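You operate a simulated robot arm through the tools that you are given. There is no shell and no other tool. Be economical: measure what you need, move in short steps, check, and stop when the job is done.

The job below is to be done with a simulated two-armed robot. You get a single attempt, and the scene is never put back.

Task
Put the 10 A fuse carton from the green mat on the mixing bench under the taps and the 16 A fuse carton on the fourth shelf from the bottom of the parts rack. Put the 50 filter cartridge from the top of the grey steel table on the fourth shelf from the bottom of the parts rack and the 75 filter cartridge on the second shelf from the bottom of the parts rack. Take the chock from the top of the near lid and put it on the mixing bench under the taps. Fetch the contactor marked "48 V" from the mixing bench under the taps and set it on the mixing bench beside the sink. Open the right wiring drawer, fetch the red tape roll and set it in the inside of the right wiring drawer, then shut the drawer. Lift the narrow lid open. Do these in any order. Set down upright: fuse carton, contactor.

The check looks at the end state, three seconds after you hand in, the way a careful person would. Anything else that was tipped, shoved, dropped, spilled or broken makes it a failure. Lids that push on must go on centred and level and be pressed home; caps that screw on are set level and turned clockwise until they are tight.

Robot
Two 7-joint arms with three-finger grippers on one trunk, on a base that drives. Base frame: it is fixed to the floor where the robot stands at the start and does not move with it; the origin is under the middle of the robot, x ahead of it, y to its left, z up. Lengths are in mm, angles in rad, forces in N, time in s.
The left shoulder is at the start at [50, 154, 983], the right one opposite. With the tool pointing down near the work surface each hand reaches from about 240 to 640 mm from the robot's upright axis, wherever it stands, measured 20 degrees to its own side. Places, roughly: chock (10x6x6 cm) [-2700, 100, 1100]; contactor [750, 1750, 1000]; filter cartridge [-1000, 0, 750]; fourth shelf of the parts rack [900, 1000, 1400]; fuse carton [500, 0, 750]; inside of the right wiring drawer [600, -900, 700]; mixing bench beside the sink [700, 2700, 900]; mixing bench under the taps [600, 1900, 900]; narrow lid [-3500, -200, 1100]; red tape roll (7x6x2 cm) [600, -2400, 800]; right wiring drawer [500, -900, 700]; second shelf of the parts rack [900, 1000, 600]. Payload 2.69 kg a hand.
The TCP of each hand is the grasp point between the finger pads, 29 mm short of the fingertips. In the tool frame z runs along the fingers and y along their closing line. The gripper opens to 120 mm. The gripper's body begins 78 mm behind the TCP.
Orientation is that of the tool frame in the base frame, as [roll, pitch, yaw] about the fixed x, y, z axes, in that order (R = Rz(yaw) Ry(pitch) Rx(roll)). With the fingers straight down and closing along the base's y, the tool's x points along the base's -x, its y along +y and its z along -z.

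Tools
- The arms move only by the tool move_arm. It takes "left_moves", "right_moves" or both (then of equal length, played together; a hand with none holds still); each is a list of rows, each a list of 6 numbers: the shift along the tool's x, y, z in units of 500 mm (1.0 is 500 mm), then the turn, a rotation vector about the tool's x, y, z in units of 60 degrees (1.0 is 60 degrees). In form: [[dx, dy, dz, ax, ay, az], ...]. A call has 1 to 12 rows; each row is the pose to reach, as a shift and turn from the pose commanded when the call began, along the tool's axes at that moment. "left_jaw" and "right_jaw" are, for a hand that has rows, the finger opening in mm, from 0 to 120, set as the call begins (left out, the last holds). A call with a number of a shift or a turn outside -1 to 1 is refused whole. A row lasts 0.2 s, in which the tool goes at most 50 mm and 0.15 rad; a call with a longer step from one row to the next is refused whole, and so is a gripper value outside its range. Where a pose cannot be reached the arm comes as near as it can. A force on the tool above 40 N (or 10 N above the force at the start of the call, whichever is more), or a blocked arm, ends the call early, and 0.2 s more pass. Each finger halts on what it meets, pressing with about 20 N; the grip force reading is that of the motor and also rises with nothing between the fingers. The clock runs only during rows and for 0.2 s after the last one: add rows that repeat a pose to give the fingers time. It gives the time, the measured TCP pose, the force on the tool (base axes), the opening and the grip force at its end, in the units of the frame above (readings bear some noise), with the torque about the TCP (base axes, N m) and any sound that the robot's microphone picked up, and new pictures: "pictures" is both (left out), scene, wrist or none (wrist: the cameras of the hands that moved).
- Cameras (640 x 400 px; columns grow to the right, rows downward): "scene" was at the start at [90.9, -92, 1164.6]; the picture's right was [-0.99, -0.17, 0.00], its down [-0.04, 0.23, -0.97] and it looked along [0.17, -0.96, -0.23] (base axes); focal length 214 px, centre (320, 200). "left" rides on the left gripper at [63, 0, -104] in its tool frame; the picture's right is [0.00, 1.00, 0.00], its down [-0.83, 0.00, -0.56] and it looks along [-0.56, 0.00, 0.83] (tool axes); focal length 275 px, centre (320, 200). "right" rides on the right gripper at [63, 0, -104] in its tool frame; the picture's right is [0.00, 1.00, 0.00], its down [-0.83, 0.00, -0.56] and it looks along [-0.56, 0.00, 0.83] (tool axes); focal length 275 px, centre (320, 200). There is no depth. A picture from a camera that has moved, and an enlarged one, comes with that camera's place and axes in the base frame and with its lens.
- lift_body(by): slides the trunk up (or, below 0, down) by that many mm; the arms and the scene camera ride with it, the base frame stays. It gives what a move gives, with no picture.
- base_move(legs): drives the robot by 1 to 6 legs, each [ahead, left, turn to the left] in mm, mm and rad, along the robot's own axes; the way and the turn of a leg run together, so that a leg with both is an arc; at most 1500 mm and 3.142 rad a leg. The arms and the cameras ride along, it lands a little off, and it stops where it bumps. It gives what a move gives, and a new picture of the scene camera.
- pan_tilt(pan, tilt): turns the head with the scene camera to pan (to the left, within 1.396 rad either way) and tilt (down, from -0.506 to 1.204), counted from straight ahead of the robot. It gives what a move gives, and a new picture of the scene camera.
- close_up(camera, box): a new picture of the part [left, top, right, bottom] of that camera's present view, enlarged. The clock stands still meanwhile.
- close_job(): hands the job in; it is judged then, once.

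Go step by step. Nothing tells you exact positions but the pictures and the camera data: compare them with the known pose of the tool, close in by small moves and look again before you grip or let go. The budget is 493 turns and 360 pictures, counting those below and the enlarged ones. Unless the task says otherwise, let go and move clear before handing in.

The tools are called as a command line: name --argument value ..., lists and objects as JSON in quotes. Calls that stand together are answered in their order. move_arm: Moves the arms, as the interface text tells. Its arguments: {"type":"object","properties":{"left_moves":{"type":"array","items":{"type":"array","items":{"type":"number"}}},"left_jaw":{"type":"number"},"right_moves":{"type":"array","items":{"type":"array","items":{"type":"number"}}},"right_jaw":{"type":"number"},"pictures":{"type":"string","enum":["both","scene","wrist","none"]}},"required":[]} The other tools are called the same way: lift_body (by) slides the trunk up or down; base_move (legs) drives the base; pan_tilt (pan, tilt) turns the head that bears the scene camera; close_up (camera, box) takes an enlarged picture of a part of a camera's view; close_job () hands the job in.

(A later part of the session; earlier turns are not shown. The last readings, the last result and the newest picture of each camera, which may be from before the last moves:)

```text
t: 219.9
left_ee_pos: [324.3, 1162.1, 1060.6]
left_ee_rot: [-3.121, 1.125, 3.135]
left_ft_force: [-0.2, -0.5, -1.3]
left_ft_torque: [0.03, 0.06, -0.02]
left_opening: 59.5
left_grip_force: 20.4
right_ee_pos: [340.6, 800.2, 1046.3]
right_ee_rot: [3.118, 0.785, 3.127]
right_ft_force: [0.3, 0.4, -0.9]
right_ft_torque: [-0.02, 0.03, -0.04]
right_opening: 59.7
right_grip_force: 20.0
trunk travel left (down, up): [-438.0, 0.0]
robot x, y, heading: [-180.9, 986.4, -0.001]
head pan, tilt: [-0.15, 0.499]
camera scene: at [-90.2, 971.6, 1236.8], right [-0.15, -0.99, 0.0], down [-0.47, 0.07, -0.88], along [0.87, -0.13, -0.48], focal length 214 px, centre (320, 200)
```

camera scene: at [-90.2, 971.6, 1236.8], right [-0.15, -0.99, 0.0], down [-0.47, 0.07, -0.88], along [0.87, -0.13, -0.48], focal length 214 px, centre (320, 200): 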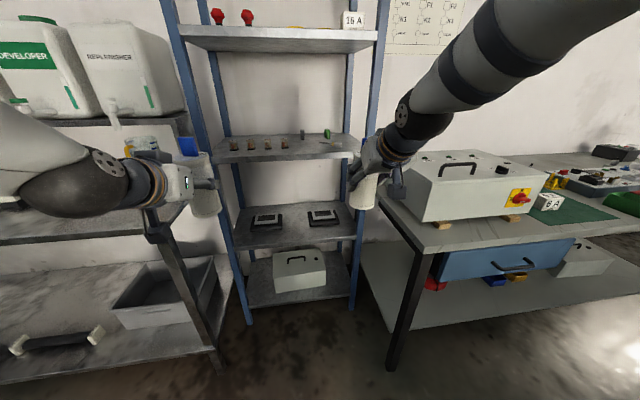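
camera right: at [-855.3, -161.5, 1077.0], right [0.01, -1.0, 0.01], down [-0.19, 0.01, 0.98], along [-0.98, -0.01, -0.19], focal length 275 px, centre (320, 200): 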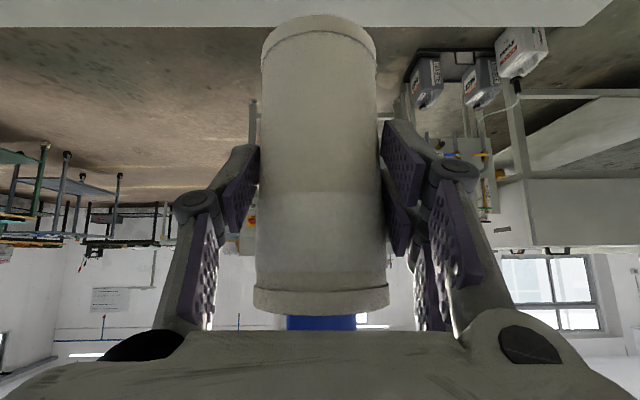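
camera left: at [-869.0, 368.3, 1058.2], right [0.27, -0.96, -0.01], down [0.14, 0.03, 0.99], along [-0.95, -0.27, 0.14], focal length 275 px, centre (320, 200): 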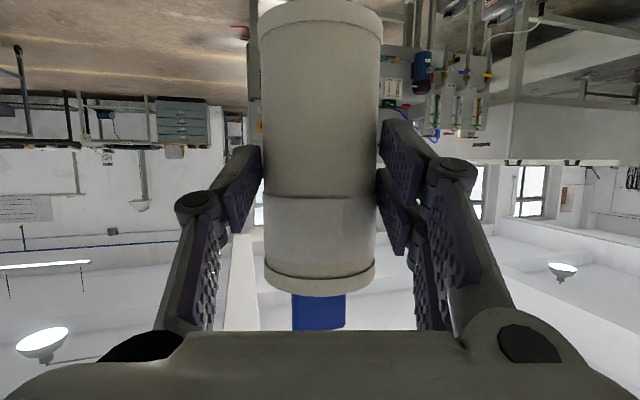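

I'm in front of the rack. I retract the right hand so that it stays clear while the left places the 50 on shelf 4.

move_arm --right_moves '[[0.024, 0, -0.052, 0, 0.125, 0], [0.047, 0, -0.103, 0, 0.25, 0], [0.071, 0, -0.155, 0, 0.375, 0], [0.095, 0, -0.207, 0, 0.5, 0], [0.118, 0, -0.258, 0, 0.625, 0], [0.142, 0, -0.31, 0, 0.75, 0]]' --left_moves '[[0.0, 0, -0.05, 0, 0, 0], [0.0, 0, -0.1, 0, 0, 0], [-0.05, 0, -0.15, 0, 0, 0], [-0.12, 0, -0.19, 0, 0, 0], [-0.19, 0, -0.22, 0, 0, 0], [-0.26, 0, -0.26, 0, 0, 0]]' --pictures "scene"

```text
t: 221.3
left_ee_pos: [262.1, 1163.7, 1232.9]
left_ee_rot: [-3.121, 1.125, 3.137]
left_ft_force: [-0.7, -0.2, -1.5]
left_ft_torque: [-0.02, 0.04, 0.02]
left_opening: 59.4
left_grip_force: 20.2
right_ee_pos: [177.6, 796.8, 1104.9]
right_ee_rot: [3.124, -0.002, -3.139]
right_ft_force: [-1.1, 0.2, -1.5]
right_ft_torque: [0.0, -0.02, 0.03]
right_opening: 59.6
right_grip_force: 20.3
trunk travel left (down, up): [-438.0, 0.0]
robot x, y, heading: [-181.6, 985.6, 0.004]
head pan, tilt: [-0.15, 0.499]
camera scene: at [-90.9, 971.3, 1237.0], right [-0.15, -0.99, 0.0], down [-0.47, 0.07, -0.88], along [0.87, -0.13, -0.48], focal length 214 px, centre (320, 200)
```

scene: 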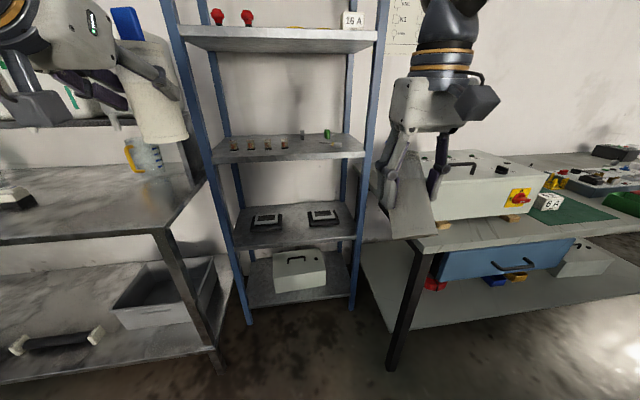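

Now I raise the left hand to about z=1450 and inward.

move_arm --left_moves '[[-0.065, -0.034, -0.031, 0, 0, 0], [-0.13, -0.068, -0.062, 0, 0, 0], [-0.194, -0.103, -0.093, 0, 0, 0], [-0.259, -0.137, -0.124, 0, 0, 0], [-0.324, -0.172, -0.155, 0, 0, 0], [-0.388, -0.206, -0.186, 0, 0, 0]]' --pictures "none"

```text
t: 222.7
left_ee_pos: [259.9, 1061.3, 1449.3]
left_ee_rot: [-3.129, 1.124, 3.127]
left_ft_force: [0.7, 0.4, -1.4]
left_ft_torque: [-0.03, 0.07, -0.05]
left_opening: 59.4
left_grip_force: 19.8
right_ee_pos: [178.0, 794.2, 1104.6]
right_ee_rot: [3.124, -0.001, -3.139]
right_ft_force: [-0.3, -0.4, -1.6]
right_ft_torque: [0.05, 0.04, -0.01]
right_opening: 59.8
right_grip_force: 19.9
trunk travel left (down, up): [-438.0, 0.0]
robot x, y, heading: [-183.4, 987.2, 0.005]
head pan, tilt: [-0.15, 0.499]
```

Reached. I raise 12 mm more and drive ahead, then look.

move_arm --left_moves '[[-0.022, 0, -0.011, 0, 0, 0], [-0.022, 0, -0.011, 0, 0, 0]]' --pictures "none"

base_move --legs '[[400, -47, -0.005]]'

close_up --camera "left" --box '[0, 0, 640, 400]'

```text
t: 223.3
left_ee_pos: [262.0, 1065.9, 1461.8]
left_ee_rot: [-3.121, 1.123, 3.136]
left_ft_force: [-0.1, -0.2, -1.6]
left_ft_torque: [-0.01, 0.03, -0.02]
left_opening: 59.3
left_grip_force: 20.4
right_ee_pos: [178.4, 796.9, 1104.2]
right_ee_rot: [3.125, 0.0, -3.14]
right_ft_force: [-0.8, -0.6, -0.7]
right_ft_torque: [0.0, -0.03, 0.01]
right_opening: 59.9
right_grip_force: 20.2
trunk travel left (down, up): [-438.0, 0.0]
robot x, y, heading: [-178.9, 988.2, -0.001]
head pan, tilt: [-0.15, 0.499]
```

```text
t: 225.8
left_ee_pos: [659.3, 1013.6, 1463.0]
left_ee_rot: [-3.121, 1.128, 3.124]
left_ft_force: [-0.4, 0.4, -1.4]
left_ft_torque: [0.04, 0.05, 0.01]
left_opening: 59.4
left_grip_force: 20.0
right_ee_pos: [573.7, 744.3, 1105.1]
right_ee_rot: [3.126, -0.002, 3.132]
right_ft_force: [0.9, 0.1, -0.5]
right_ft_torque: [0.03, 0.01, 0.03]
right_opening: 59.8
right_grip_force: 19.9
trunk travel left (down, up): [-438.0, 0.0]
robot x, y, heading: [213.6, 937.3, -0.01]
head pan, tilt: [-0.15, 0.499]
camera scene: at [307.6, 923.3, 1236.9], right [-0.16, -0.99, 0.0], down [-0.47, 0.08, -0.88], along [0.87, -0.14, -0.48], focal length 214 px, centre (320, 200)
```

scene: 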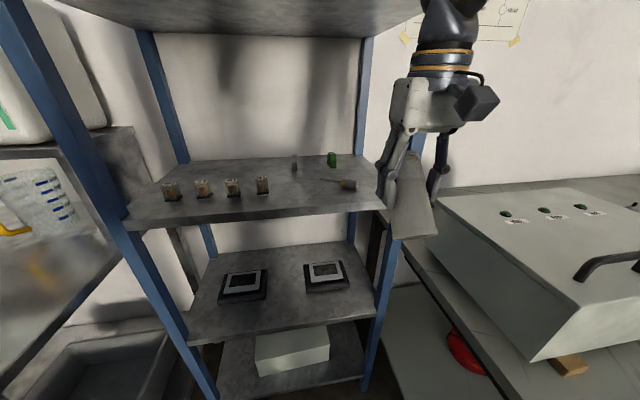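

```text
1.00 times, centred on (320, 200) of left (not enlarged: the box is as wide or as high as the picture)
camera zoom: at [538.6, 1018.5, 1449.9], right [0.04, 1.0, 0.0], down [-0.14, 0.01, 0.99], along [0.99, -0.04, 0.14], focal length 275 px, centre (320, 200)
```

zoom: 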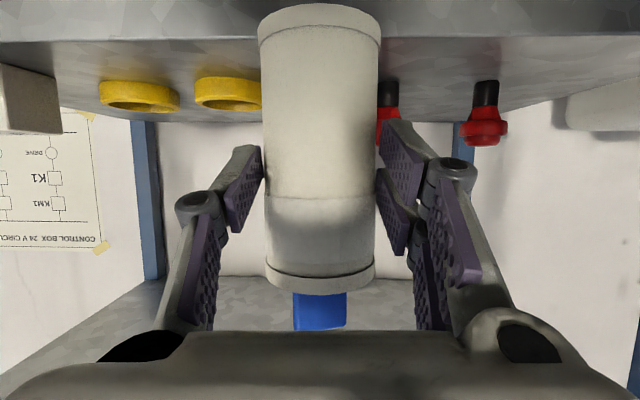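

Well aligned between the ring and the button. I drive 95 mm further in.

base_move --legs '[[95, 0, 0.01]]'

close_up --camera "left" --box '[0, 0, 640, 400]'

```text
t: 226.9
left_ee_pos: [750.7, 1017.8, 1463.2]
left_ee_rot: [-3.122, 1.128, 3.137]
left_ft_force: [0.1, 1.6, -1.7]
left_ft_torque: [0.01, 0.1, 0.02]
left_opening: 59.5
left_grip_force: 20.0
right_ee_pos: [668.2, 749.3, 1105.1]
right_ee_rot: [3.126, 0.002, -3.139]
right_ft_force: [-0.2, 0.0, -2.3]
right_ft_torque: [0.01, 0.03, 0.04]
right_opening: 59.6
right_grip_force: 20.2
trunk travel left (down, up): [-438.0, 0.0]
robot x, y, heading: [305.8, 939.5, -0.0]
head pan, tilt: [-0.15, 0.499]
camera scene: at [399.9, 924.0, 1236.9], right [-0.15, -0.99, 0.0], down [-0.47, 0.07, -0.88], along [0.87, -0.13, -0.48], focal length 214 px, centre (320, 200)
```

scene: 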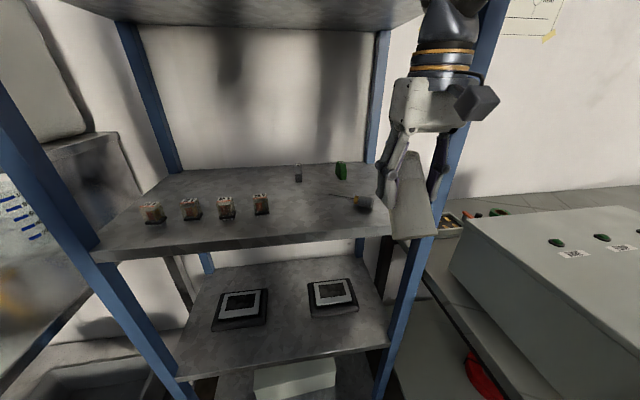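

```text
1.00 times, centred on (320, 200) of left (not enlarged: the box is as wide or as high as the picture)
camera zoom: at [629.8, 1021.8, 1450.0], right [0.03, 1.0, 0.0], down [-0.14, 0.01, 0.99], along [0.99, -0.02, 0.15], focal length 275 px, centre (320, 200)
```

zoom: 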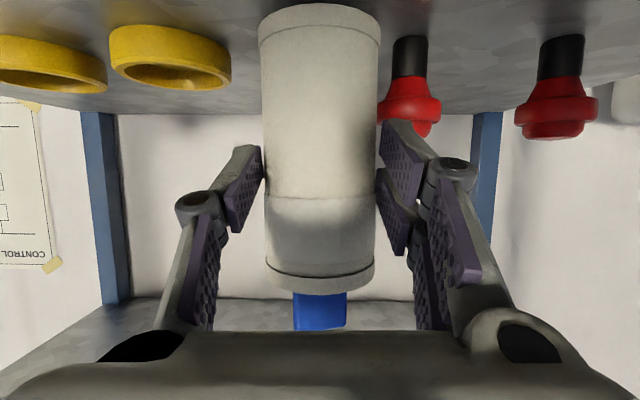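

Clear on both sides. I lower toward the shelf.

move_arm --left_moves '[[0.022, 0, 0.0108, 0, 0, 0], [0.043, 0, 0.0206, 0, 0, 0]]' --pictures "none"

move_arm --left_moves '[[0.009, 0, 0.0043, 0, 0, 0], [0.018, 0, 0.0086, 0, 0, 0]]' --pictures "none"

```text
t: 227.5
left_ee_pos: [747.5, 1016.7, 1442.3]
left_ee_rot: [-3.12, 1.131, 3.138]
left_ft_force: [-4.6, 1.3, 14.1]
left_ft_torque: [0.03, -0.4, 0.0]
left_opening: 60.0
left_grip_force: 20.3
right_ee_pos: [666.5, 748.0, 1107.0]
right_ee_rot: [3.125, 0.002, -3.141]
right_ft_force: [-0.1, 0.6, -0.2]
right_ft_torque: [-0.03, -0.02, -0.01]
right_opening: 59.7
right_grip_force: 19.6
trunk travel left (down, up): [-438.0, 0.0]
robot x, y, heading: [312.0, 938.4, -0.003]
head pan, tilt: [-0.15, 0.499]
```

```text
t: 228.1
left_ee_pos: [749.4, 1017.7, 1430.6]
left_ee_rot: [-3.12, 1.129, 3.137]
left_ft_force: [0.1, -1.0, 15.3]
left_ft_torque: [0.08, -0.41, -0.07]
left_opening: 59.6
left_grip_force: 19.8
right_ee_pos: [666.3, 748.3, 1105.4]
right_ee_rot: [3.127, 0.002, -3.141]
right_ft_force: [0.1, 0.0, -0.3]
right_ft_torque: [0.02, 0.01, -0.01]
right_opening: 59.6
right_grip_force: 19.7
trunk travel left (down, up): [-438.0, 0.0]
robot x, y, heading: [306.9, 938.9, 0.001]
head pan, tilt: [-0.15, 0.499]
```

Contact reached. I check the picture before releasing.

close_up --camera "left" --box '[0, 0, 640, 400]'

```text
1.00 times, centred on (320, 200) of left (not enlarged: the box is as wide or as high as the picture)
camera zoom: at [628.4, 1021.4, 1416.2], right [0.03, 1.0, 0.0], down [-0.15, 0.01, 0.99], along [0.99, -0.02, 0.15], focal length 275 px, centre (320, 200)
```

zoom: 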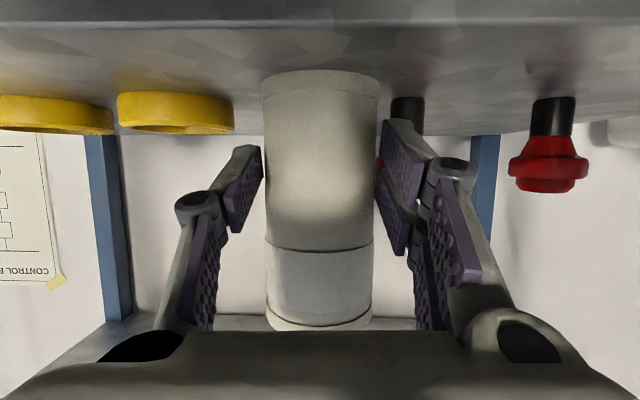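

The cartridge stands on the shelf. I open and back straight out.

move_arm --left_moves '[[0, 0, 0, 0, 0, 0], [0, 0, 0, 0, 0, 0]]' --left_jaw 80 --pictures "none"

base_move --legs '[[-450, 0, 0]]'

close_up --camera "left" --box '[0, 0, 640, 400]'

```text
t: 228.7
left_ee_pos: [750.0, 1017.8, 1427.8]
left_ee_rot: [-3.124, 1.126, 3.134]
left_ft_force: [0.0, -0.5, 0.1]
left_ft_torque: [0.01, -0.02, 0.0]
left_opening: 80.1
left_grip_force: 0.1
right_ee_pos: [666.5, 749.7, 1104.6]
right_ee_rot: [3.125, 0.0, -3.14]
right_ft_force: [0.3, -0.1, -2.0]
right_ft_torque: [0.01, 0.04, 0.0]
right_opening: 59.7
right_grip_force: 20.4
trunk travel left (down, up): [-438.0, 0.0]
robot x, y, heading: [304.4, 937.8, -0.002]
head pan, tilt: [-0.15, 0.499]
```

```text
t: 231.4
left_ee_pos: [308.1, 1020.4, 1428.3]
left_ee_rot: [-3.122, 1.127, -3.135]
left_ft_force: [-0.2, -0.2, -0.2]
left_ft_torque: [-0.04, 0.01, 0.03]
left_opening: 80.0
left_grip_force: 0.0
right_ee_pos: [229.1, 749.8, 1103.3]
right_ee_rot: [3.126, -0.001, -3.128]
right_ft_force: [-1.0, -0.2, -1.7]
right_ft_torque: [0.05, -0.01, -0.01]
right_opening: 59.4
right_grip_force: 19.9
trunk travel left (down, up): [-438.0, 0.0]
robot x, y, heading: [-134.2, 933.2, 0.012]
head pan, tilt: [-0.15, 0.499]
camera scene: at [-41.4, 921.4, 1236.8], right [-0.13, -0.99, 0.0], down [-0.47, 0.06, -0.88], along [0.87, -0.12, -0.48], focal length 214 px, centre (320, 200)
```

scene: 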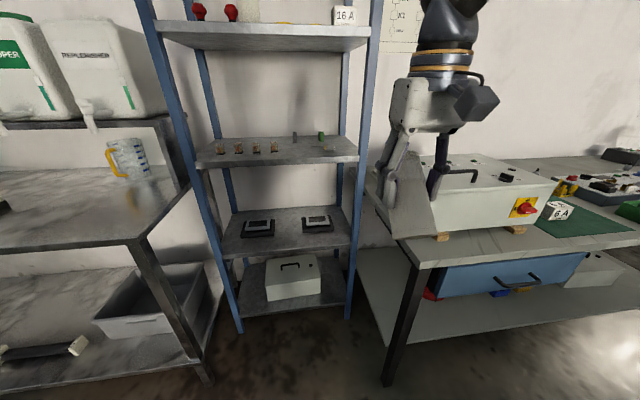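

```text
1.00 times, centred on (320, 200) of left (not enlarged: the box is as wide or as high as the picture)
camera zoom: at [187.4, 1022.3, 1415.4], right [0.01, 1.0, 0.0], down [-0.14, 0.01, 0.99], along [0.99, -0.01, 0.14], focal length 275 px, centre (320, 200)
```

zoom: 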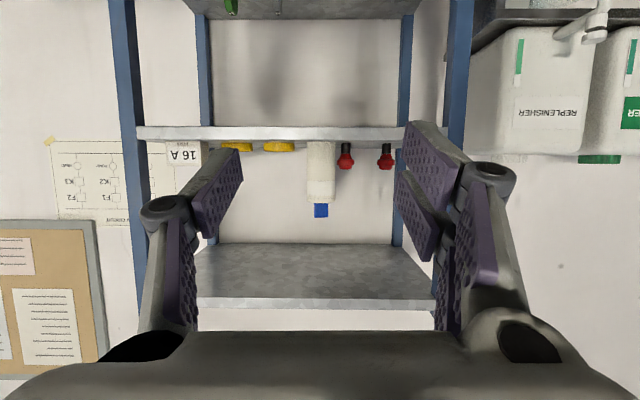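

The 50 stands well on shelf 4. I tuck the left arm, lower the trunk and prepare the right hand for shelf 2.

move_arm --left_moves '[[0.015, 0.038, 0.004, 0, 0.1225, 0], [0.03, 0.077, 0.008, 0, 0.245, 0], [0.044, 0.115, 0.011, 0, 0.3675, 0], [0.059, 0.153, 0.015, 0, 0.49, 0], [0.074, 0.191, 0.019, 0, 0.6125, 0], [0.089, 0.23, 0.023, 0, 0.735, 0], [0.103, 0.268, 0.026, 0, 0.8575, 0], [0.118, 0.306, 0.03, 0, 0.98, 0]]' --pictures "none"

lift_body --by -320

move_arm --right_moves '[[-0.039, 0.034, 0.03, 0, -0.125, 0], [-0.078, 0.069, 0.07, 0, -0.25, 0], [-0.117, 0.103, 0.105, 0, -0.375, 0], [-0.156, 0.137, 0.14, 0, -0.5, 0], [-0.195, 0.172, 0.175, 0, -0.625, 0], [-0.234, 0.206, 0.208, 0, -0.75, 0]]' --pictures "scene"

```text
t: 233.2
left_ee_pos: [230.2, 1165.2, 1278.7]
left_ee_rot: [-3.133, 0.1, 3.13]
left_ft_force: [0.2, -0.5, -0.4]
left_ft_torque: [-0.03, -0.01, 0.03]
left_opening: 79.8
left_grip_force: 0.0
left hand out of reach, approached as far as the arm can: row 3, 4, 5, 6, 7, 8
right_ee_pos: [228.5, 749.1, 1103.0]
right_ee_rot: [3.126, 0.001, -3.126]
right_ft_force: [0.6, -0.3, -1.7]
right_ft_torque: [-0.02, 0.03, 0.01]
right_opening: 59.5
right_grip_force: 19.5
trunk travel left (down, up): [-438.0, 0.0]
robot x, y, heading: [-133.8, 938.6, 0.016]
head pan, tilt: [-0.15, 0.499]
```

```text
t: 236.4
left_ee_pos: [378.8, 1166.7, 700.2]
left_ee_rot: [-3.117, -0.517, 3.13]
left_ft_force: [-0.2, 0.2, -0.6]
left_ft_torque: [-0.01, -0.02, -0.01]
left_opening: 80.0
left_grip_force: 0.0
right_ee_pos: [228.5, 748.6, 785.5]
right_ee_rot: [3.127, 0.002, -3.128]
right_ft_force: [0.7, -0.8, -0.9]
right_ft_torque: [-0.01, -0.02, 0.0]
right_opening: 59.8
right_grip_force: 20.2
trunk travel left (down, up): [-118.0, 320.0]
robot x, y, heading: [-127.3, 934.9, 0.013]
head pan, tilt: [-0.15, 0.499]
```

```text
t: 237.8
left_ee_pos: [379.4, 1166.4, 698.5]
left_ee_rot: [-3.115, -0.517, 3.129]
left_ft_force: [0.6, -0.4, -0.2]
left_ft_torque: [0.03, -0.02, -0.01]
left_opening: 80.1
left_grip_force: 0.0
right_ee_pos: [343.5, 856.2, 682.5]
right_ee_rot: [3.117, 0.788, -3.142]
right_ft_force: [-0.4, 0.2, -1.2]
right_ft_torque: [-0.01, 0.04, 0.03]
right_opening: 59.4
right_grip_force: 19.9
trunk travel left (down, up): [-118.0, 320.0]
robot x, y, heading: [-129.2, 930.9, 0.013]
head pan, tilt: [-0.15, 0.499]
camera scene: at [105.5, 923.7, 889.9], right [-0.13, -0.99, 0.0], down [-0.47, 0.06, -0.88], along [0.87, -0.12, -0.48], focal length 214 px, centre (320, 200)
```

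scene: 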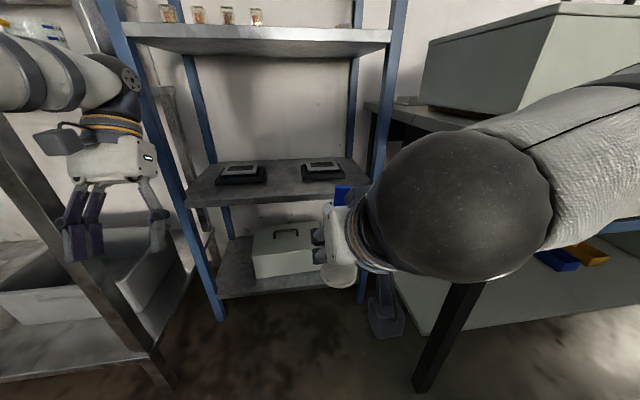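

The trunk leans forward when low; the right cartridge is ready at z≈682. I drive ahead and check clearances.

base_move --legs '[[280, 15, -0.013]]'

close_up --camera "right" --box '[0, 0, 640, 400]'

```text
t: 239.4
left_ee_pos: [592.8, 1179.4, 702.2]
left_ee_rot: [-3.113, -0.508, 3.111]
left_ft_force: [0.4, 0.7, 0.6]
left_ft_torque: [0.01, -0.06, 0.0]
left_opening: 80.1
left_grip_force: 0.0
right_ee_pos: [551.7, 868.9, 690.2]
right_ee_rot: [3.123, 0.8, 3.127]
right_ft_force: [-0.8, 0.6, -1.2]
right_ft_torque: [-0.02, 0.02, 0.01]
right_opening: 59.4
right_grip_force: 19.7
trunk travel left (down, up): [-118.0, 320.0]
robot x, y, heading: [81.2, 950.9, -0.001]
head pan, tilt: [-0.15, 0.499]
stopped in leg 1: the robot was blocked; the commanded pose is now the measured one
camera scene: at [313.4, 941.0, 892.0], right [-0.15, -0.99, 0.0], down [-0.47, 0.07, -0.88], along [0.87, -0.13, -0.47], focal length 214 px, centre (320, 200)
```

scene: 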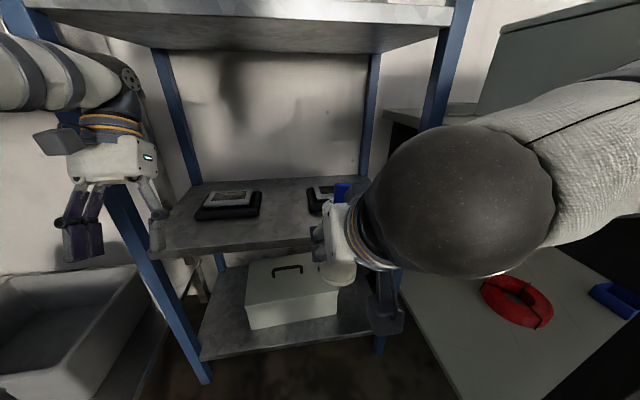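

```text
1.00 times, centred on (320, 200) of right (not enlarged: the box is as wide or as high as the picture)
camera zoom: at [432.7, 867.2, 717.4], right [0.0, 1.0, 0.01], down [0.18, -0.01, 0.98], along [0.98, 0.0, -0.18], focal length 275 px, centre (320, 200)
```

zoom: 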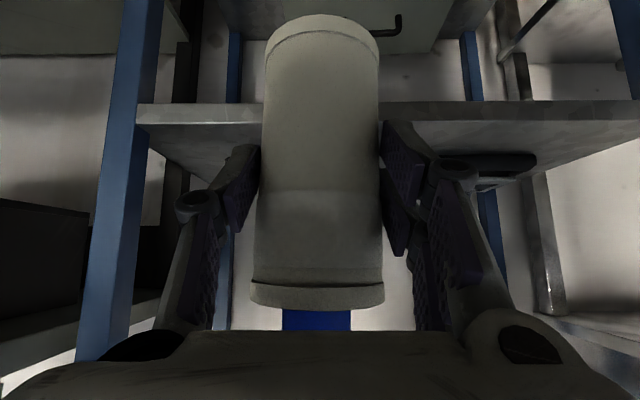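

The base got blocked, most likely an elbow against a table edge. I back off slightly and reach in with the arm instead.

base_move --legs '[[-25, 0, 0]]'

pan_tilt --pan -1.0 --tilt 0.3

pan_tilt --pan 1.0 --tilt 0.3

```text
t: 240.2
left_ee_pos: [572.6, 1175.6, 699.7]
left_ee_rot: [-3.117, -0.514, 3.115]
left_ft_force: [-1.0, -0.7, -1.1]
left_ft_torque: [-0.02, 0.0, -0.01]
left_opening: 80.0
left_grip_force: 0.2
right_ee_pos: [532.2, 865.2, 684.0]
right_ee_rot: [3.114, 0.788, 3.121]
right_ft_force: [-0.2, 0.5, -1.1]
right_ft_torque: [0.02, 0.04, -0.03]
right_opening: 59.3
right_grip_force: 20.2
trunk travel left (down, up): [-118.0, 320.0]
robot x, y, heading: [58.9, 949.0, 0.001]
head pan, tilt: [-0.15, 0.499]
camera scene: at [295.1, 936.3, 889.9], right [-0.15, -0.99, 0.0], down [-0.47, 0.07, -0.88], along [0.87, -0.13, -0.48], focal length 214 px, centre (320, 200)
```

scene: 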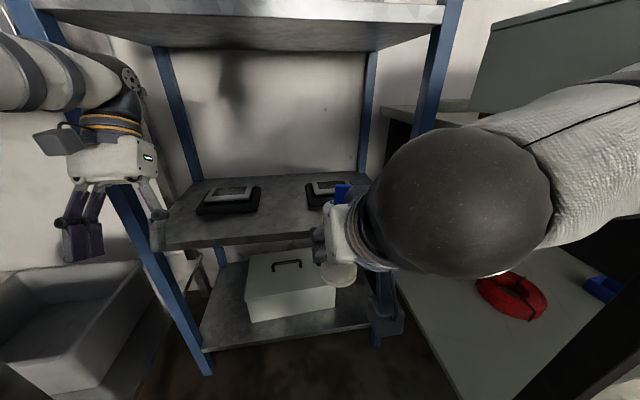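

```text
t: 241.4
left_ee_pos: [572.0, 1175.0, 698.7]
left_ee_rot: [-3.118, -0.515, 3.115]
left_ft_force: [-0.5, 0.5, -0.9]
left_ft_torque: [0.02, 0.01, -0.02]
left_opening: 79.8
left_grip_force: 0.0
right_ee_pos: [531.9, 864.1, 683.8]
right_ee_rot: [3.113, 0.786, 3.12]
right_ft_force: [-0.3, 0.4, -2.0]
right_ft_torque: [0.01, 0.0, 0.01]
right_opening: 59.7
right_grip_force: 20.1
trunk travel left (down, up): [-118.0, 320.0]
robot x, y, heading: [59.1, 946.3, 0.0]
head pan, tilt: [-1.0, 0.3]
camera scene: at [255.9, 871.3, 908.3], right [-0.84, -0.54, 0.0], down [-0.16, 0.25, -0.96], along [0.52, -0.8, -0.3], focal length 214 px, centre (320, 200)
```

scene: 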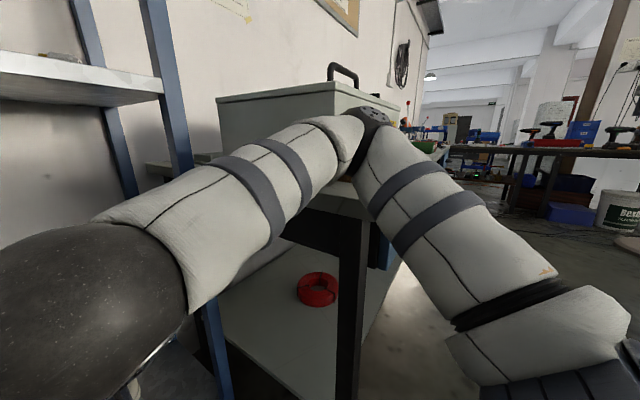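

```text
t: 243.3
left_ee_pos: [572.1, 1176.3, 698.3]
left_ee_rot: [-3.118, -0.514, 3.115]
left_ft_force: [0.1, 0.2, -0.3]
left_ft_torque: [0.01, 0.01, -0.01]
left_opening: 79.9
left_grip_force: 0.1
right_ee_pos: [532.7, 864.2, 683.5]
right_ee_rot: [3.113, 0.788, 3.119]
right_ft_force: [0.5, 0.8, -1.1]
right_ft_torque: [0.02, 0.02, 0.04]
right_opening: 59.7
right_grip_force: 20.3
trunk travel left (down, up): [-118.0, 320.0]
robot x, y, heading: [57.3, 953.8, -0.001]
head pan, tilt: [1.0, 0.3]
camera scene: at [255.7, 1028.3, 908.3], right [0.84, -0.54, 0.0], down [-0.16, -0.25, -0.96], along [0.52, 0.8, -0.3], focal length 214 px, centre (320, 200)
```

scene: 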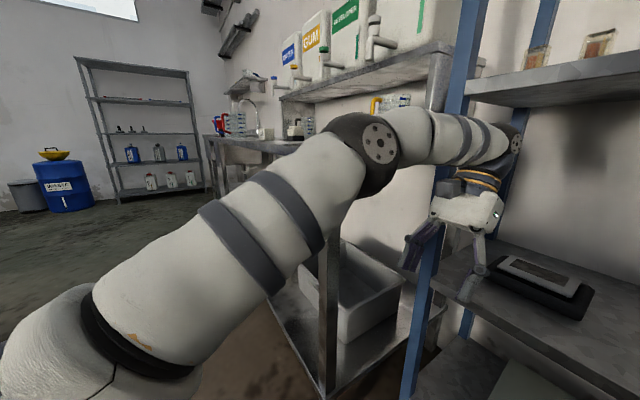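

The right elbow was against the control table's corner. I back off, raise the trunk so the elbow clears, and lower the hand with the arm instead.

base_move --legs '[[-150, 0, 0]]'

lift_body --by 300

move_arm --right_moves '[[0.05, 0, 0.05, 0, 0, 0], [0.1, 0, 0.11, 0, 0, 0], [0.15, 0, 0.17, 0, 0, 0], [0.2, 0, 0.23, 0, 0, 0], [0.25, 0, 0.29, 0, 0, 0], [0.3, 0, 0.35, 0, 0, 0], [0.35, 0, 0.41, 0, 0, 0], [0.39, 0, 0.46, 0, 0, 0]]' --pictures "none"

pan_tilt --pan -0.8 --tilt 0.6

```text
t: 244.7
left_ee_pos: [419.8, 1175.6, 699.9]
left_ee_rot: [-3.117, -0.514, 3.115]
left_ft_force: [0.7, 0.4, 0.0]
left_ft_torque: [0.0, -0.01, 0.01]
left_opening: 79.9
left_grip_force: 0.1
right_ee_pos: [380.9, 863.5, 683.6]
right_ee_rot: [3.114, 0.787, 3.119]
right_ft_force: [-0.5, -0.1, -2.4]
right_ft_torque: [-0.03, 0.01, 0.01]
right_opening: 59.5
right_grip_force: 19.8
trunk travel left (down, up): [-118.0, 320.0]
robot x, y, heading: [-96.2, 950.8, 0.003]
head pan, tilt: [1.0, 0.3]
camera scene: at [103.8, 1028.1, 908.3], right [0.84, -0.54, 0.0], down [-0.16, -0.25, -0.96], along [0.52, 0.8, -0.3], focal length 214 px, centre (320, 200)
```

scene: 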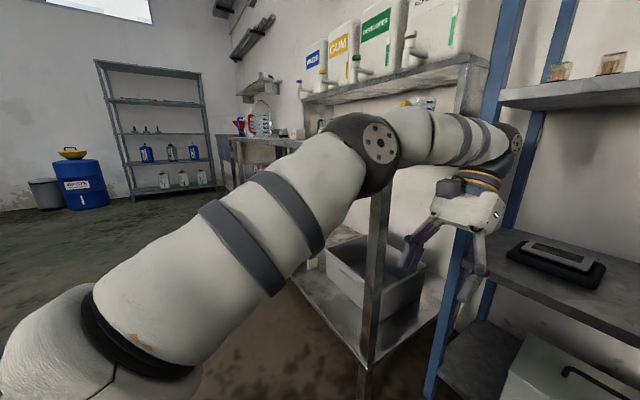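

```text
t: 247.7
left_ee_pos: [311.8, 1175.7, 1217.6]
left_ee_rot: [-3.131, -0.007, 3.12]
left_ft_force: [0.4, 0.3, -0.5]
left_ft_torque: [0.0, 0.05, 0.0]
left_opening: 80.3
left_grip_force: 0.0
right_ee_pos: [380.7, 864.7, 982.8]
right_ee_rot: [3.114, 0.785, 3.121]
right_ft_force: [0.4, -0.2, -2.7]
right_ft_torque: [-0.03, -0.01, -0.01]
right_opening: 59.7
right_grip_force: 20.3
trunk travel left (down, up): [-418.0, 20.0]
robot x, y, heading: [-93.3, 951.7, 0.001]
head pan, tilt: [1.0, 0.3]
```

```text
t: 249.5
left_ee_pos: [311.5, 1176.0, 1217.6]
left_ee_rot: [-3.129, -0.007, 3.119]
left_ft_force: [0.0, -0.4, -0.4]
left_ft_torque: [-0.01, -0.02, 0.02]
left_opening: 79.9
left_grip_force: 0.0
right_ee_pos: [407.1, 866.9, 683.1]
right_ee_rot: [3.114, 0.786, 3.122]
right_ft_force: [0.2, -0.1, -1.2]
right_ft_torque: [0.02, 0.02, -0.02]
right_opening: 59.6
right_grip_force: 20.1
trunk travel left (down, up): [-418.0, 20.0]
robot x, y, heading: [-92.6, 952.9, 0.005]
head pan, tilt: [1.0, 0.3]
```

```text
t: 251.3
left_ee_pos: [310.7, 1175.5, 1218.0]
left_ee_rot: [-3.13, -0.005, 3.12]
left_ft_force: [0.1, -0.1, -0.8]
left_ft_torque: [-0.03, 0.0, 0.03]
left_opening: 80.1
left_grip_force: 0.1
right_ee_pos: [406.7, 867.6, 684.1]
right_ee_rot: [3.113, 0.786, 3.121]
right_ft_force: [-0.7, -0.1, -0.3]
right_ft_torque: [0.0, 0.01, -0.02]
right_opening: 59.7
right_grip_force: 20.6
trunk travel left (down, up): [-418.0, 20.0]
robot x, y, heading: [-91.3, 949.2, -0.003]
head pan, tilt: [-0.799, 0.6]
camera scene: at [-5.5, 886.2, 1208.0], right [-0.72, -0.7, 0.0], down [-0.39, 0.4, -0.83], along [0.58, -0.59, -0.56], focal length 214 px, centre (320, 200)
```

scene: 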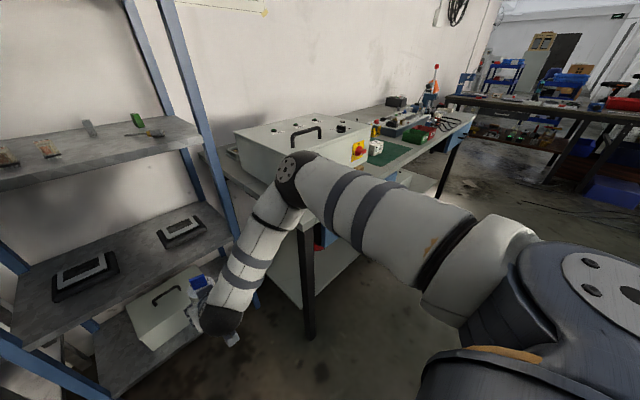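

The elbow now rides high, above the table. I drive ahead 200 mm.

base_move --legs '[[200, 0, 0.003]]'

close_up --camera "right" --box '[0, 0, 640, 400]'

```text
t: 252.9
left_ee_pos: [517.4, 1174.5, 1218.0]
left_ee_rot: [-3.129, -0.005, 3.119]
left_ft_force: [0.7, -0.4, -0.3]
left_ft_torque: [-0.01, 0.03, 0.01]
left_opening: 80.0
left_grip_force: 0.1
right_ee_pos: [611.5, 867.8, 684.9]
right_ee_rot: [3.113, 0.789, 3.121]
right_ft_force: [0.3, 0.2, -2.7]
right_ft_torque: [-0.04, 0.01, 0.02]
right_opening: 59.7
right_grip_force: 19.9
trunk travel left (down, up): [-418.0, 20.0]
robot x, y, heading: [107.6, 952.6, -0.002]
head pan, tilt: [-0.799, 0.6]
camera scene: at [199.5, 886.2, 1207.9], right [-0.72, -0.7, 0.0], down [-0.39, 0.4, -0.82], along [0.57, -0.59, -0.57], focal length 214 px, centre (320, 200)
```

scene: 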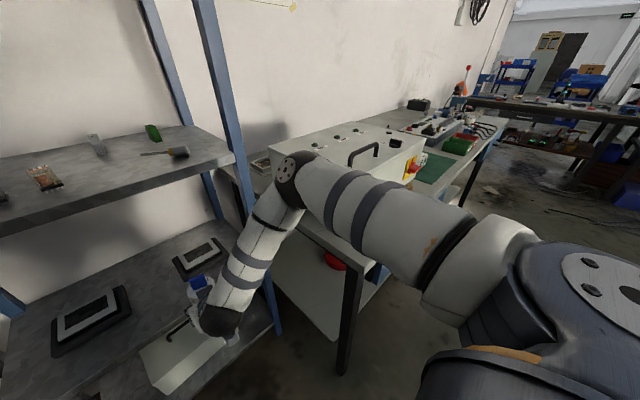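

```text
1.00 times, centred on (320, 200) of right (not enlarged: the box is as wide or as high as the picture)
camera zoom: at [492.4, 866.0, 713.5], right [0.0, 1.0, 0.02], down [0.19, -0.02, 0.98], along [0.98, 0.0, -0.19], focal length 275 px, centre (320, 200)
```

zoom: 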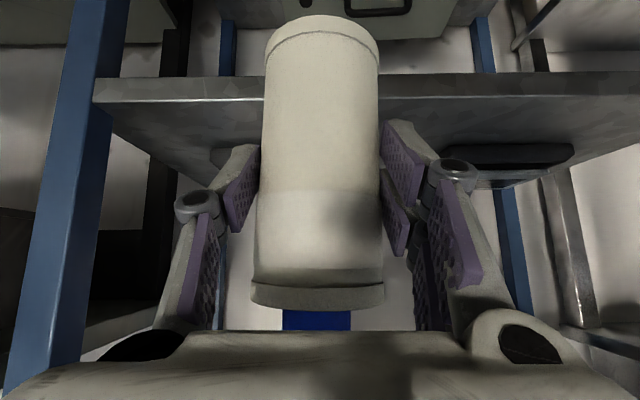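

Shelf 2 is at about z≈578. I reach forward 146 mm.

move_arm --right_moves '[[-0.052, 0, 0.052, 0, 0, 0], [-0.104, 0, 0.104, 0, 0, 0], [-0.155, 0, 0.155, 0, 0, 0], [-0.207, 0, 0.207, 0, 0, 0]]' --pictures "both"

```text
t: 253.9
left_ee_pos: [515.4, 1175.0, 1218.6]
left_ee_rot: [-3.129, -0.005, 3.119]
left_ft_force: [-0.4, -0.8, -0.7]
left_ft_torque: [-0.01, -0.01, -0.01]
left_opening: 80.1
left_grip_force: 0.1
right_ee_pos: [755.6, 867.3, 683.7]
right_ee_rot: [3.114, 0.786, 3.119]
right_ft_force: [0.6, -0.5, -1.1]
right_ft_torque: [0.02, 0.06, -0.02]
right_opening: 59.7
right_grip_force: 20.4
trunk travel left (down, up): [-418.0, 20.0]
robot x, y, heading: [112.1, 946.7, -0.004]
head pan, tilt: [-0.799, 0.6]
camera scene: at [199.2, 886.5, 1207.9], right [-0.72, -0.7, 0.0], down [-0.39, 0.4, -0.83], along [0.58, -0.59, -0.56], focal length 214 px, centre (320, 200)
camera right: at [636.7, 864.7, 713.4], right [0.0, 1.0, 0.02], down [0.19, -0.02, 0.98], along [0.98, 0.01, -0.19], focal length 275 px, centre (320, 200)
```

scene: 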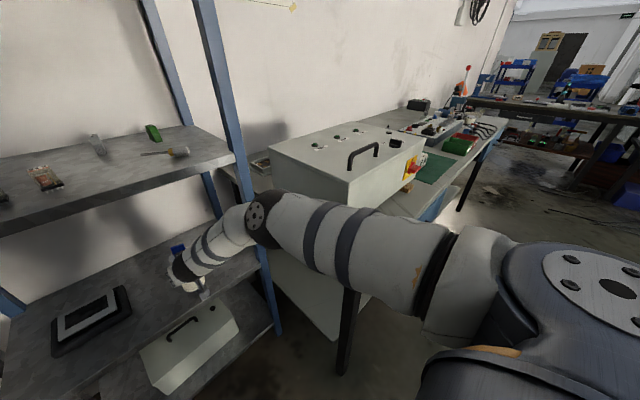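
right: 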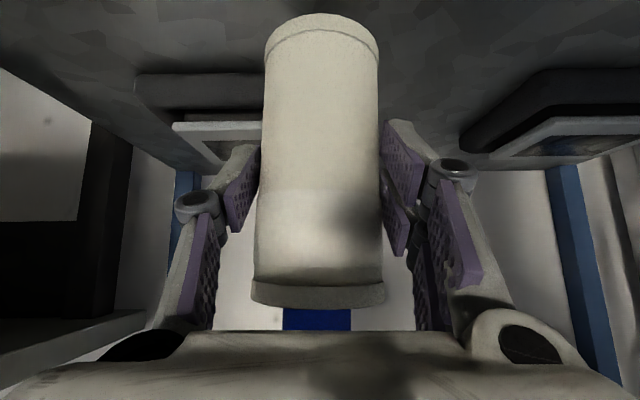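

Clear of the meters. I lower toward the shelf.

move_arm --right_moves '[[0.028, 0, 0.028, 0, 0, 0], [0.05, 0, 0.05, 0, 0, 0]]' --pictures "none"

move_arm --right_moves '[[0.008, 0, 0.008, 0, 0, 0], [0.016, 0, 0.016, 0, 0, 0]]' --pictures "wrist"

```text
t: 254.5
left_ee_pos: [513.3, 1175.2, 1219.5]
left_ee_rot: [-3.129, 0.001, 3.118]
left_ft_force: [-0.9, -0.4, 0.3]
left_ft_torque: [0.01, 0.01, -0.03]
left_opening: 80.2
left_grip_force: 0.1
right_ee_pos: [757.9, 868.3, 653.8]
right_ee_rot: [3.115, 0.797, 3.122]
right_ft_force: [2.3, 0.8, 14.2]
right_ft_torque: [-0.33, -0.31, 0.12]
right_opening: 59.7
right_grip_force: 20.0
trunk travel left (down, up): [-418.0, 20.0]
robot x, y, heading: [112.3, 955.1, 0.0]
head pan, tilt: [-0.799, 0.6]
```

```text
t: 255.1
left_ee_pos: [513.3, 1175.7, 1219.5]
left_ee_rot: [-3.13, -0.004, 3.12]
left_ft_force: [0.2, 0.5, -0.4]
left_ft_torque: [0.02, -0.02, -0.01]
left_opening: 80.3
left_grip_force: 0.1
right_ee_pos: [757.3, 867.5, 637.4]
right_ee_rot: [3.115, 0.793, 3.123]
right_ft_force: [-0.1, -0.2, 14.9]
right_ft_torque: [-0.24, -0.34, 0.04]
right_opening: 59.7
right_grip_force: 19.7
trunk travel left (down, up): [-418.0, 20.0]
robot x, y, heading: [110.0, 950.1, -0.003]
head pan, tilt: [-0.799, 0.6]
camera right: at [637.7, 866.5, 666.9], right [0.0, 1.0, 0.02], down [0.19, -0.01, 0.98], along [0.98, 0.01, -0.19], focal length 275 px, centre (320, 200)
```

right: 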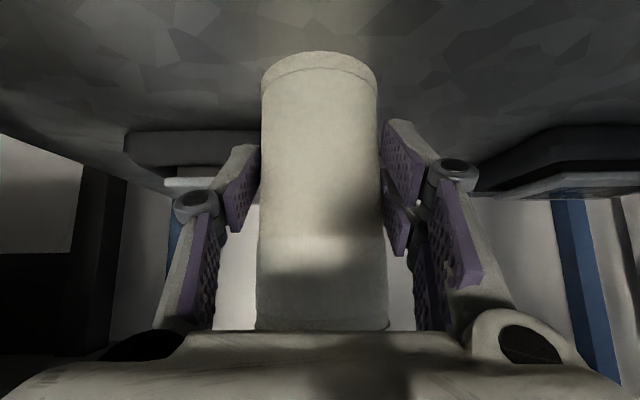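

It stands on shelf 2. I open and back straight out.

move_arm --right_moves '[[0, 0, 0, 0, 0, 0], [0, 0, 0, 0, 0, 0]]' --right_jaw 82 --pictures "none"

base_move --legs '[[-400, 0, 0]]'

pan_tilt --pan 0 --tilt 0.4

```text
t: 255.7
left_ee_pos: [515.2, 1174.0, 1217.8]
left_ee_rot: [-3.129, -0.004, 3.116]
left_ft_force: [0.0, 0.1, -0.5]
left_ft_torque: [-0.03, 0.05, 0.01]
left_opening: 80.1
left_grip_force: 0.1
right_ee_pos: [755.5, 869.1, 635.1]
right_ee_rot: [3.113, 0.786, 3.121]
right_ft_force: [0.2, -0.1, 0.4]
right_ft_torque: [0.0, -0.04, 0.01]
right_opening: 82.0
right_grip_force: 0.2
trunk travel left (down, up): [-418.0, 20.0]
robot x, y, heading: [107.5, 949.8, 0.0]
head pan, tilt: [-0.799, 0.6]
```

```text
t: 258.2
left_ee_pos: [129.4, 1175.2, 1218.3]
left_ee_rot: [-3.129, -0.004, 3.117]
left_ft_force: [-0.4, 0.8, 0.5]
left_ft_torque: [-0.02, -0.01, -0.03]
left_opening: 79.9
left_grip_force: 0.0
right_ee_pos: [370.1, 866.8, 637.3]
right_ee_rot: [3.112, 0.787, 3.119]
right_ft_force: [-0.4, -1.5, 0.2]
right_ft_torque: [-0.02, 0.0, 0.01]
right_opening: 82.1
right_grip_force: 0.0
trunk travel left (down, up): [-418.0, 20.0]
robot x, y, heading: [-274.1, 948.5, 0.002]
head pan, tilt: [-0.799, 0.6]
camera scene: at [-187.8, 886.3, 1208.0], right [-0.72, -0.7, 0.0], down [-0.39, 0.41, -0.83], along [0.57, -0.59, -0.56], focal length 214 px, centre (320, 200)
```

scene: 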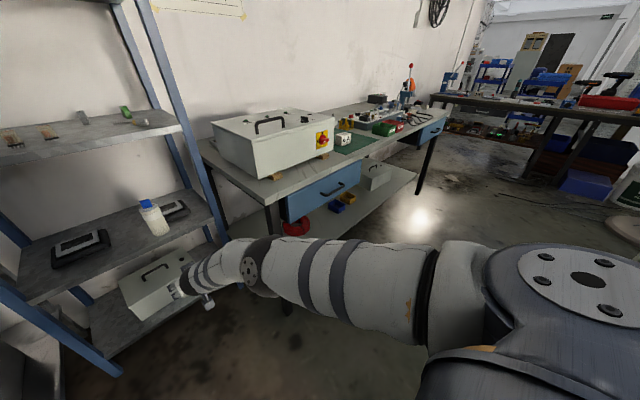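

```text
t: 259.3
left_ee_pos: [129.6, 1174.1, 1218.6]
left_ee_rot: [-3.13, -0.005, 3.119]
left_ft_force: [-0.4, -1.2, 0.5]
left_ft_torque: [-0.02, -0.01, -0.03]
left_opening: 80.2
left_grip_force: 0.0
right_ee_pos: [369.8, 866.3, 637.0]
right_ee_rot: [3.112, 0.786, 3.119]
right_ft_force: [0.0, -0.5, 0.2]
right_ft_torque: [0.03, -0.01, 0.0]
right_opening: 82.1
right_grip_force: 0.1
trunk travel left (down, up): [-418.0, 20.0]
robot x, y, heading: [-278.6, 952.5, -0.004]
head pan, tilt: [0.0, 0.4]
camera scene: at [-156.2, 949.5, 1226.2], right [0.0, -1.0, 0.0], down [-0.39, 0.0, -0.92], along [0.92, 0.0, -0.39], focal length 214 px, centre (320, 200)
```

scene: 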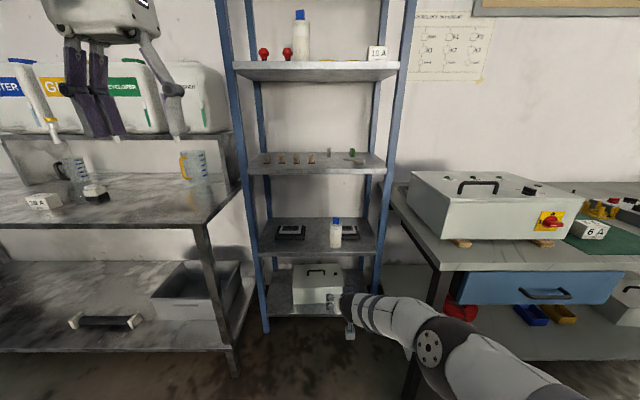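

The 75 stands on shelf 2. I fold the right arm up and head for the drawer side.

move_arm --right_moves '[[-0.021, -0.021, -0.082, 0, 0.068, 0], [-0.042, -0.041, -0.165, 0, 0.136, 0], [-0.064, -0.062, -0.247, 0, 0.205, 0], [-0.085, -0.083, -0.329, 0, 0.273, 0], [-0.106, -0.104, -0.412, 0, 0.341, 0], [-0.127, -0.124, -0.494, 0, 0.409, 0], [-0.148, -0.145, -0.577, 0, 0.477, 0], [-0.169, -0.166, -0.659, 0, 0.545, 0], [-0.191, -0.187, -0.741, 0, 0.614, 0], [-0.212, -0.207, -0.824, 0, 0.682, 0], [-0.233, -0.228, -0.906, 0, 0.75, 0]]' --pictures "none"

base_move --legs '[[0, -1500, 0], [0, -300, 0.0]]'

pan_tilt --pan 0 --tilt 0.55

```text
t: 261.7
left_ee_pos: [129.5, 1174.7, 1218.8]
left_ee_rot: [-3.131, -0.005, 3.117]
left_ft_force: [1.0, 0.2, -0.4]
left_ft_torque: [0.02, -0.01, -0.04]
left_opening: 80.3
left_grip_force: 0.1
right_ee_pos: [130.9, 746.7, 1035.0]
right_ee_rot: [3.12, 0.002, 3.139]
right_ft_force: [1.1, 1.0, -0.2]
right_ft_torque: [0.04, -0.01, -0.05]
right_opening: 81.9
right_grip_force: 0.1
trunk travel left (down, up): [-418.0, 20.0]
robot x, y, heading: [-281.3, 951.3, 0.001]
head pan, tilt: [0.0, 0.4]
```

```text
t: 275.7
left_ee_pos: [112.1, -611.6, 1218.3]
left_ee_rot: [-3.128, -0.005, 3.109]
left_ft_force: [-1.1, 0.2, -0.1]
left_ft_torque: [0.04, 0.01, 0.02]
left_opening: 80.3
left_grip_force: 0.0
right_ee_pos: [109.2, -1039.7, 1034.2]
right_ee_rot: [3.122, 0.001, 3.13]
right_ft_force: [-0.8, -1.0, -0.2]
right_ft_torque: [-0.01, 0.03, 0.0]
right_opening: 82.0
right_grip_force: 0.0
trunk travel left (down, up): [-418.0, 20.0]
robot x, y, heading: [-294.0, -834.4, -0.007]
head pan, tilt: [0.0, 0.4]
camera scene: at [-176.0, -834.3, 1226.2], right [-0.01, -1.0, 0.0], down [-0.39, 0.0, -0.92], along [0.92, -0.01, -0.39], focal length 214 px, centre (320, 200)
```

scene: 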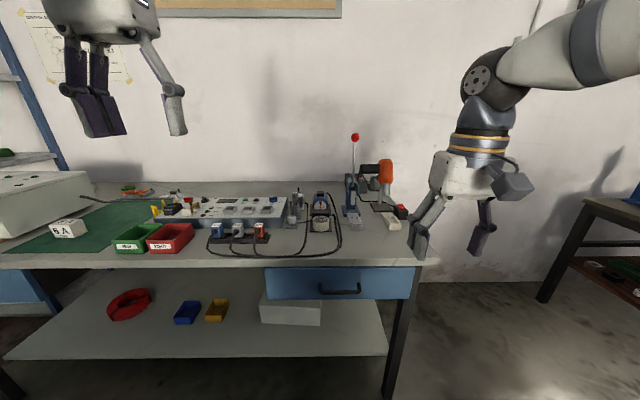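

```text
t: 276.4
left_ee_pos: [111.8, -612.1, 1217.5]
left_ee_rot: [-3.129, -0.005, 3.108]
left_ft_force: [-0.8, -0.2, 0.6]
left_ft_torque: [-0.02, 0.0, 0.0]
left_opening: 80.2
left_grip_force: 0.0
right_ee_pos: [109.5, -1038.0, 1035.1]
right_ee_rot: [3.121, 0.002, 3.129]
right_ft_force: [-0.1, 0.2, 0.1]
right_ft_torque: [-0.03, 0.05, -0.01]
right_opening: 81.9
right_grip_force: 0.1
trunk travel left (down, up): [-418.0, 20.0]
robot x, y, heading: [-298.2, -832.4, -0.01]
head pan, tilt: [0.0, 0.55]
camera scene: at [-178.8, -833.9, 1212.6], right [-0.01, -1.0, 0.0], down [-0.52, 0.01, -0.85], along [0.85, -0.01, -0.52], focal length 214 px, centre (320, 200)
```

scene: 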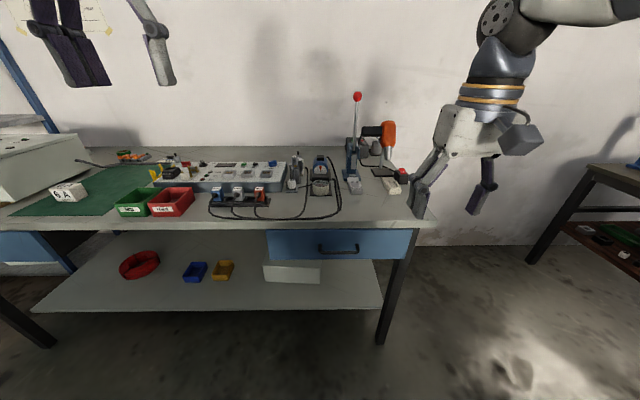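

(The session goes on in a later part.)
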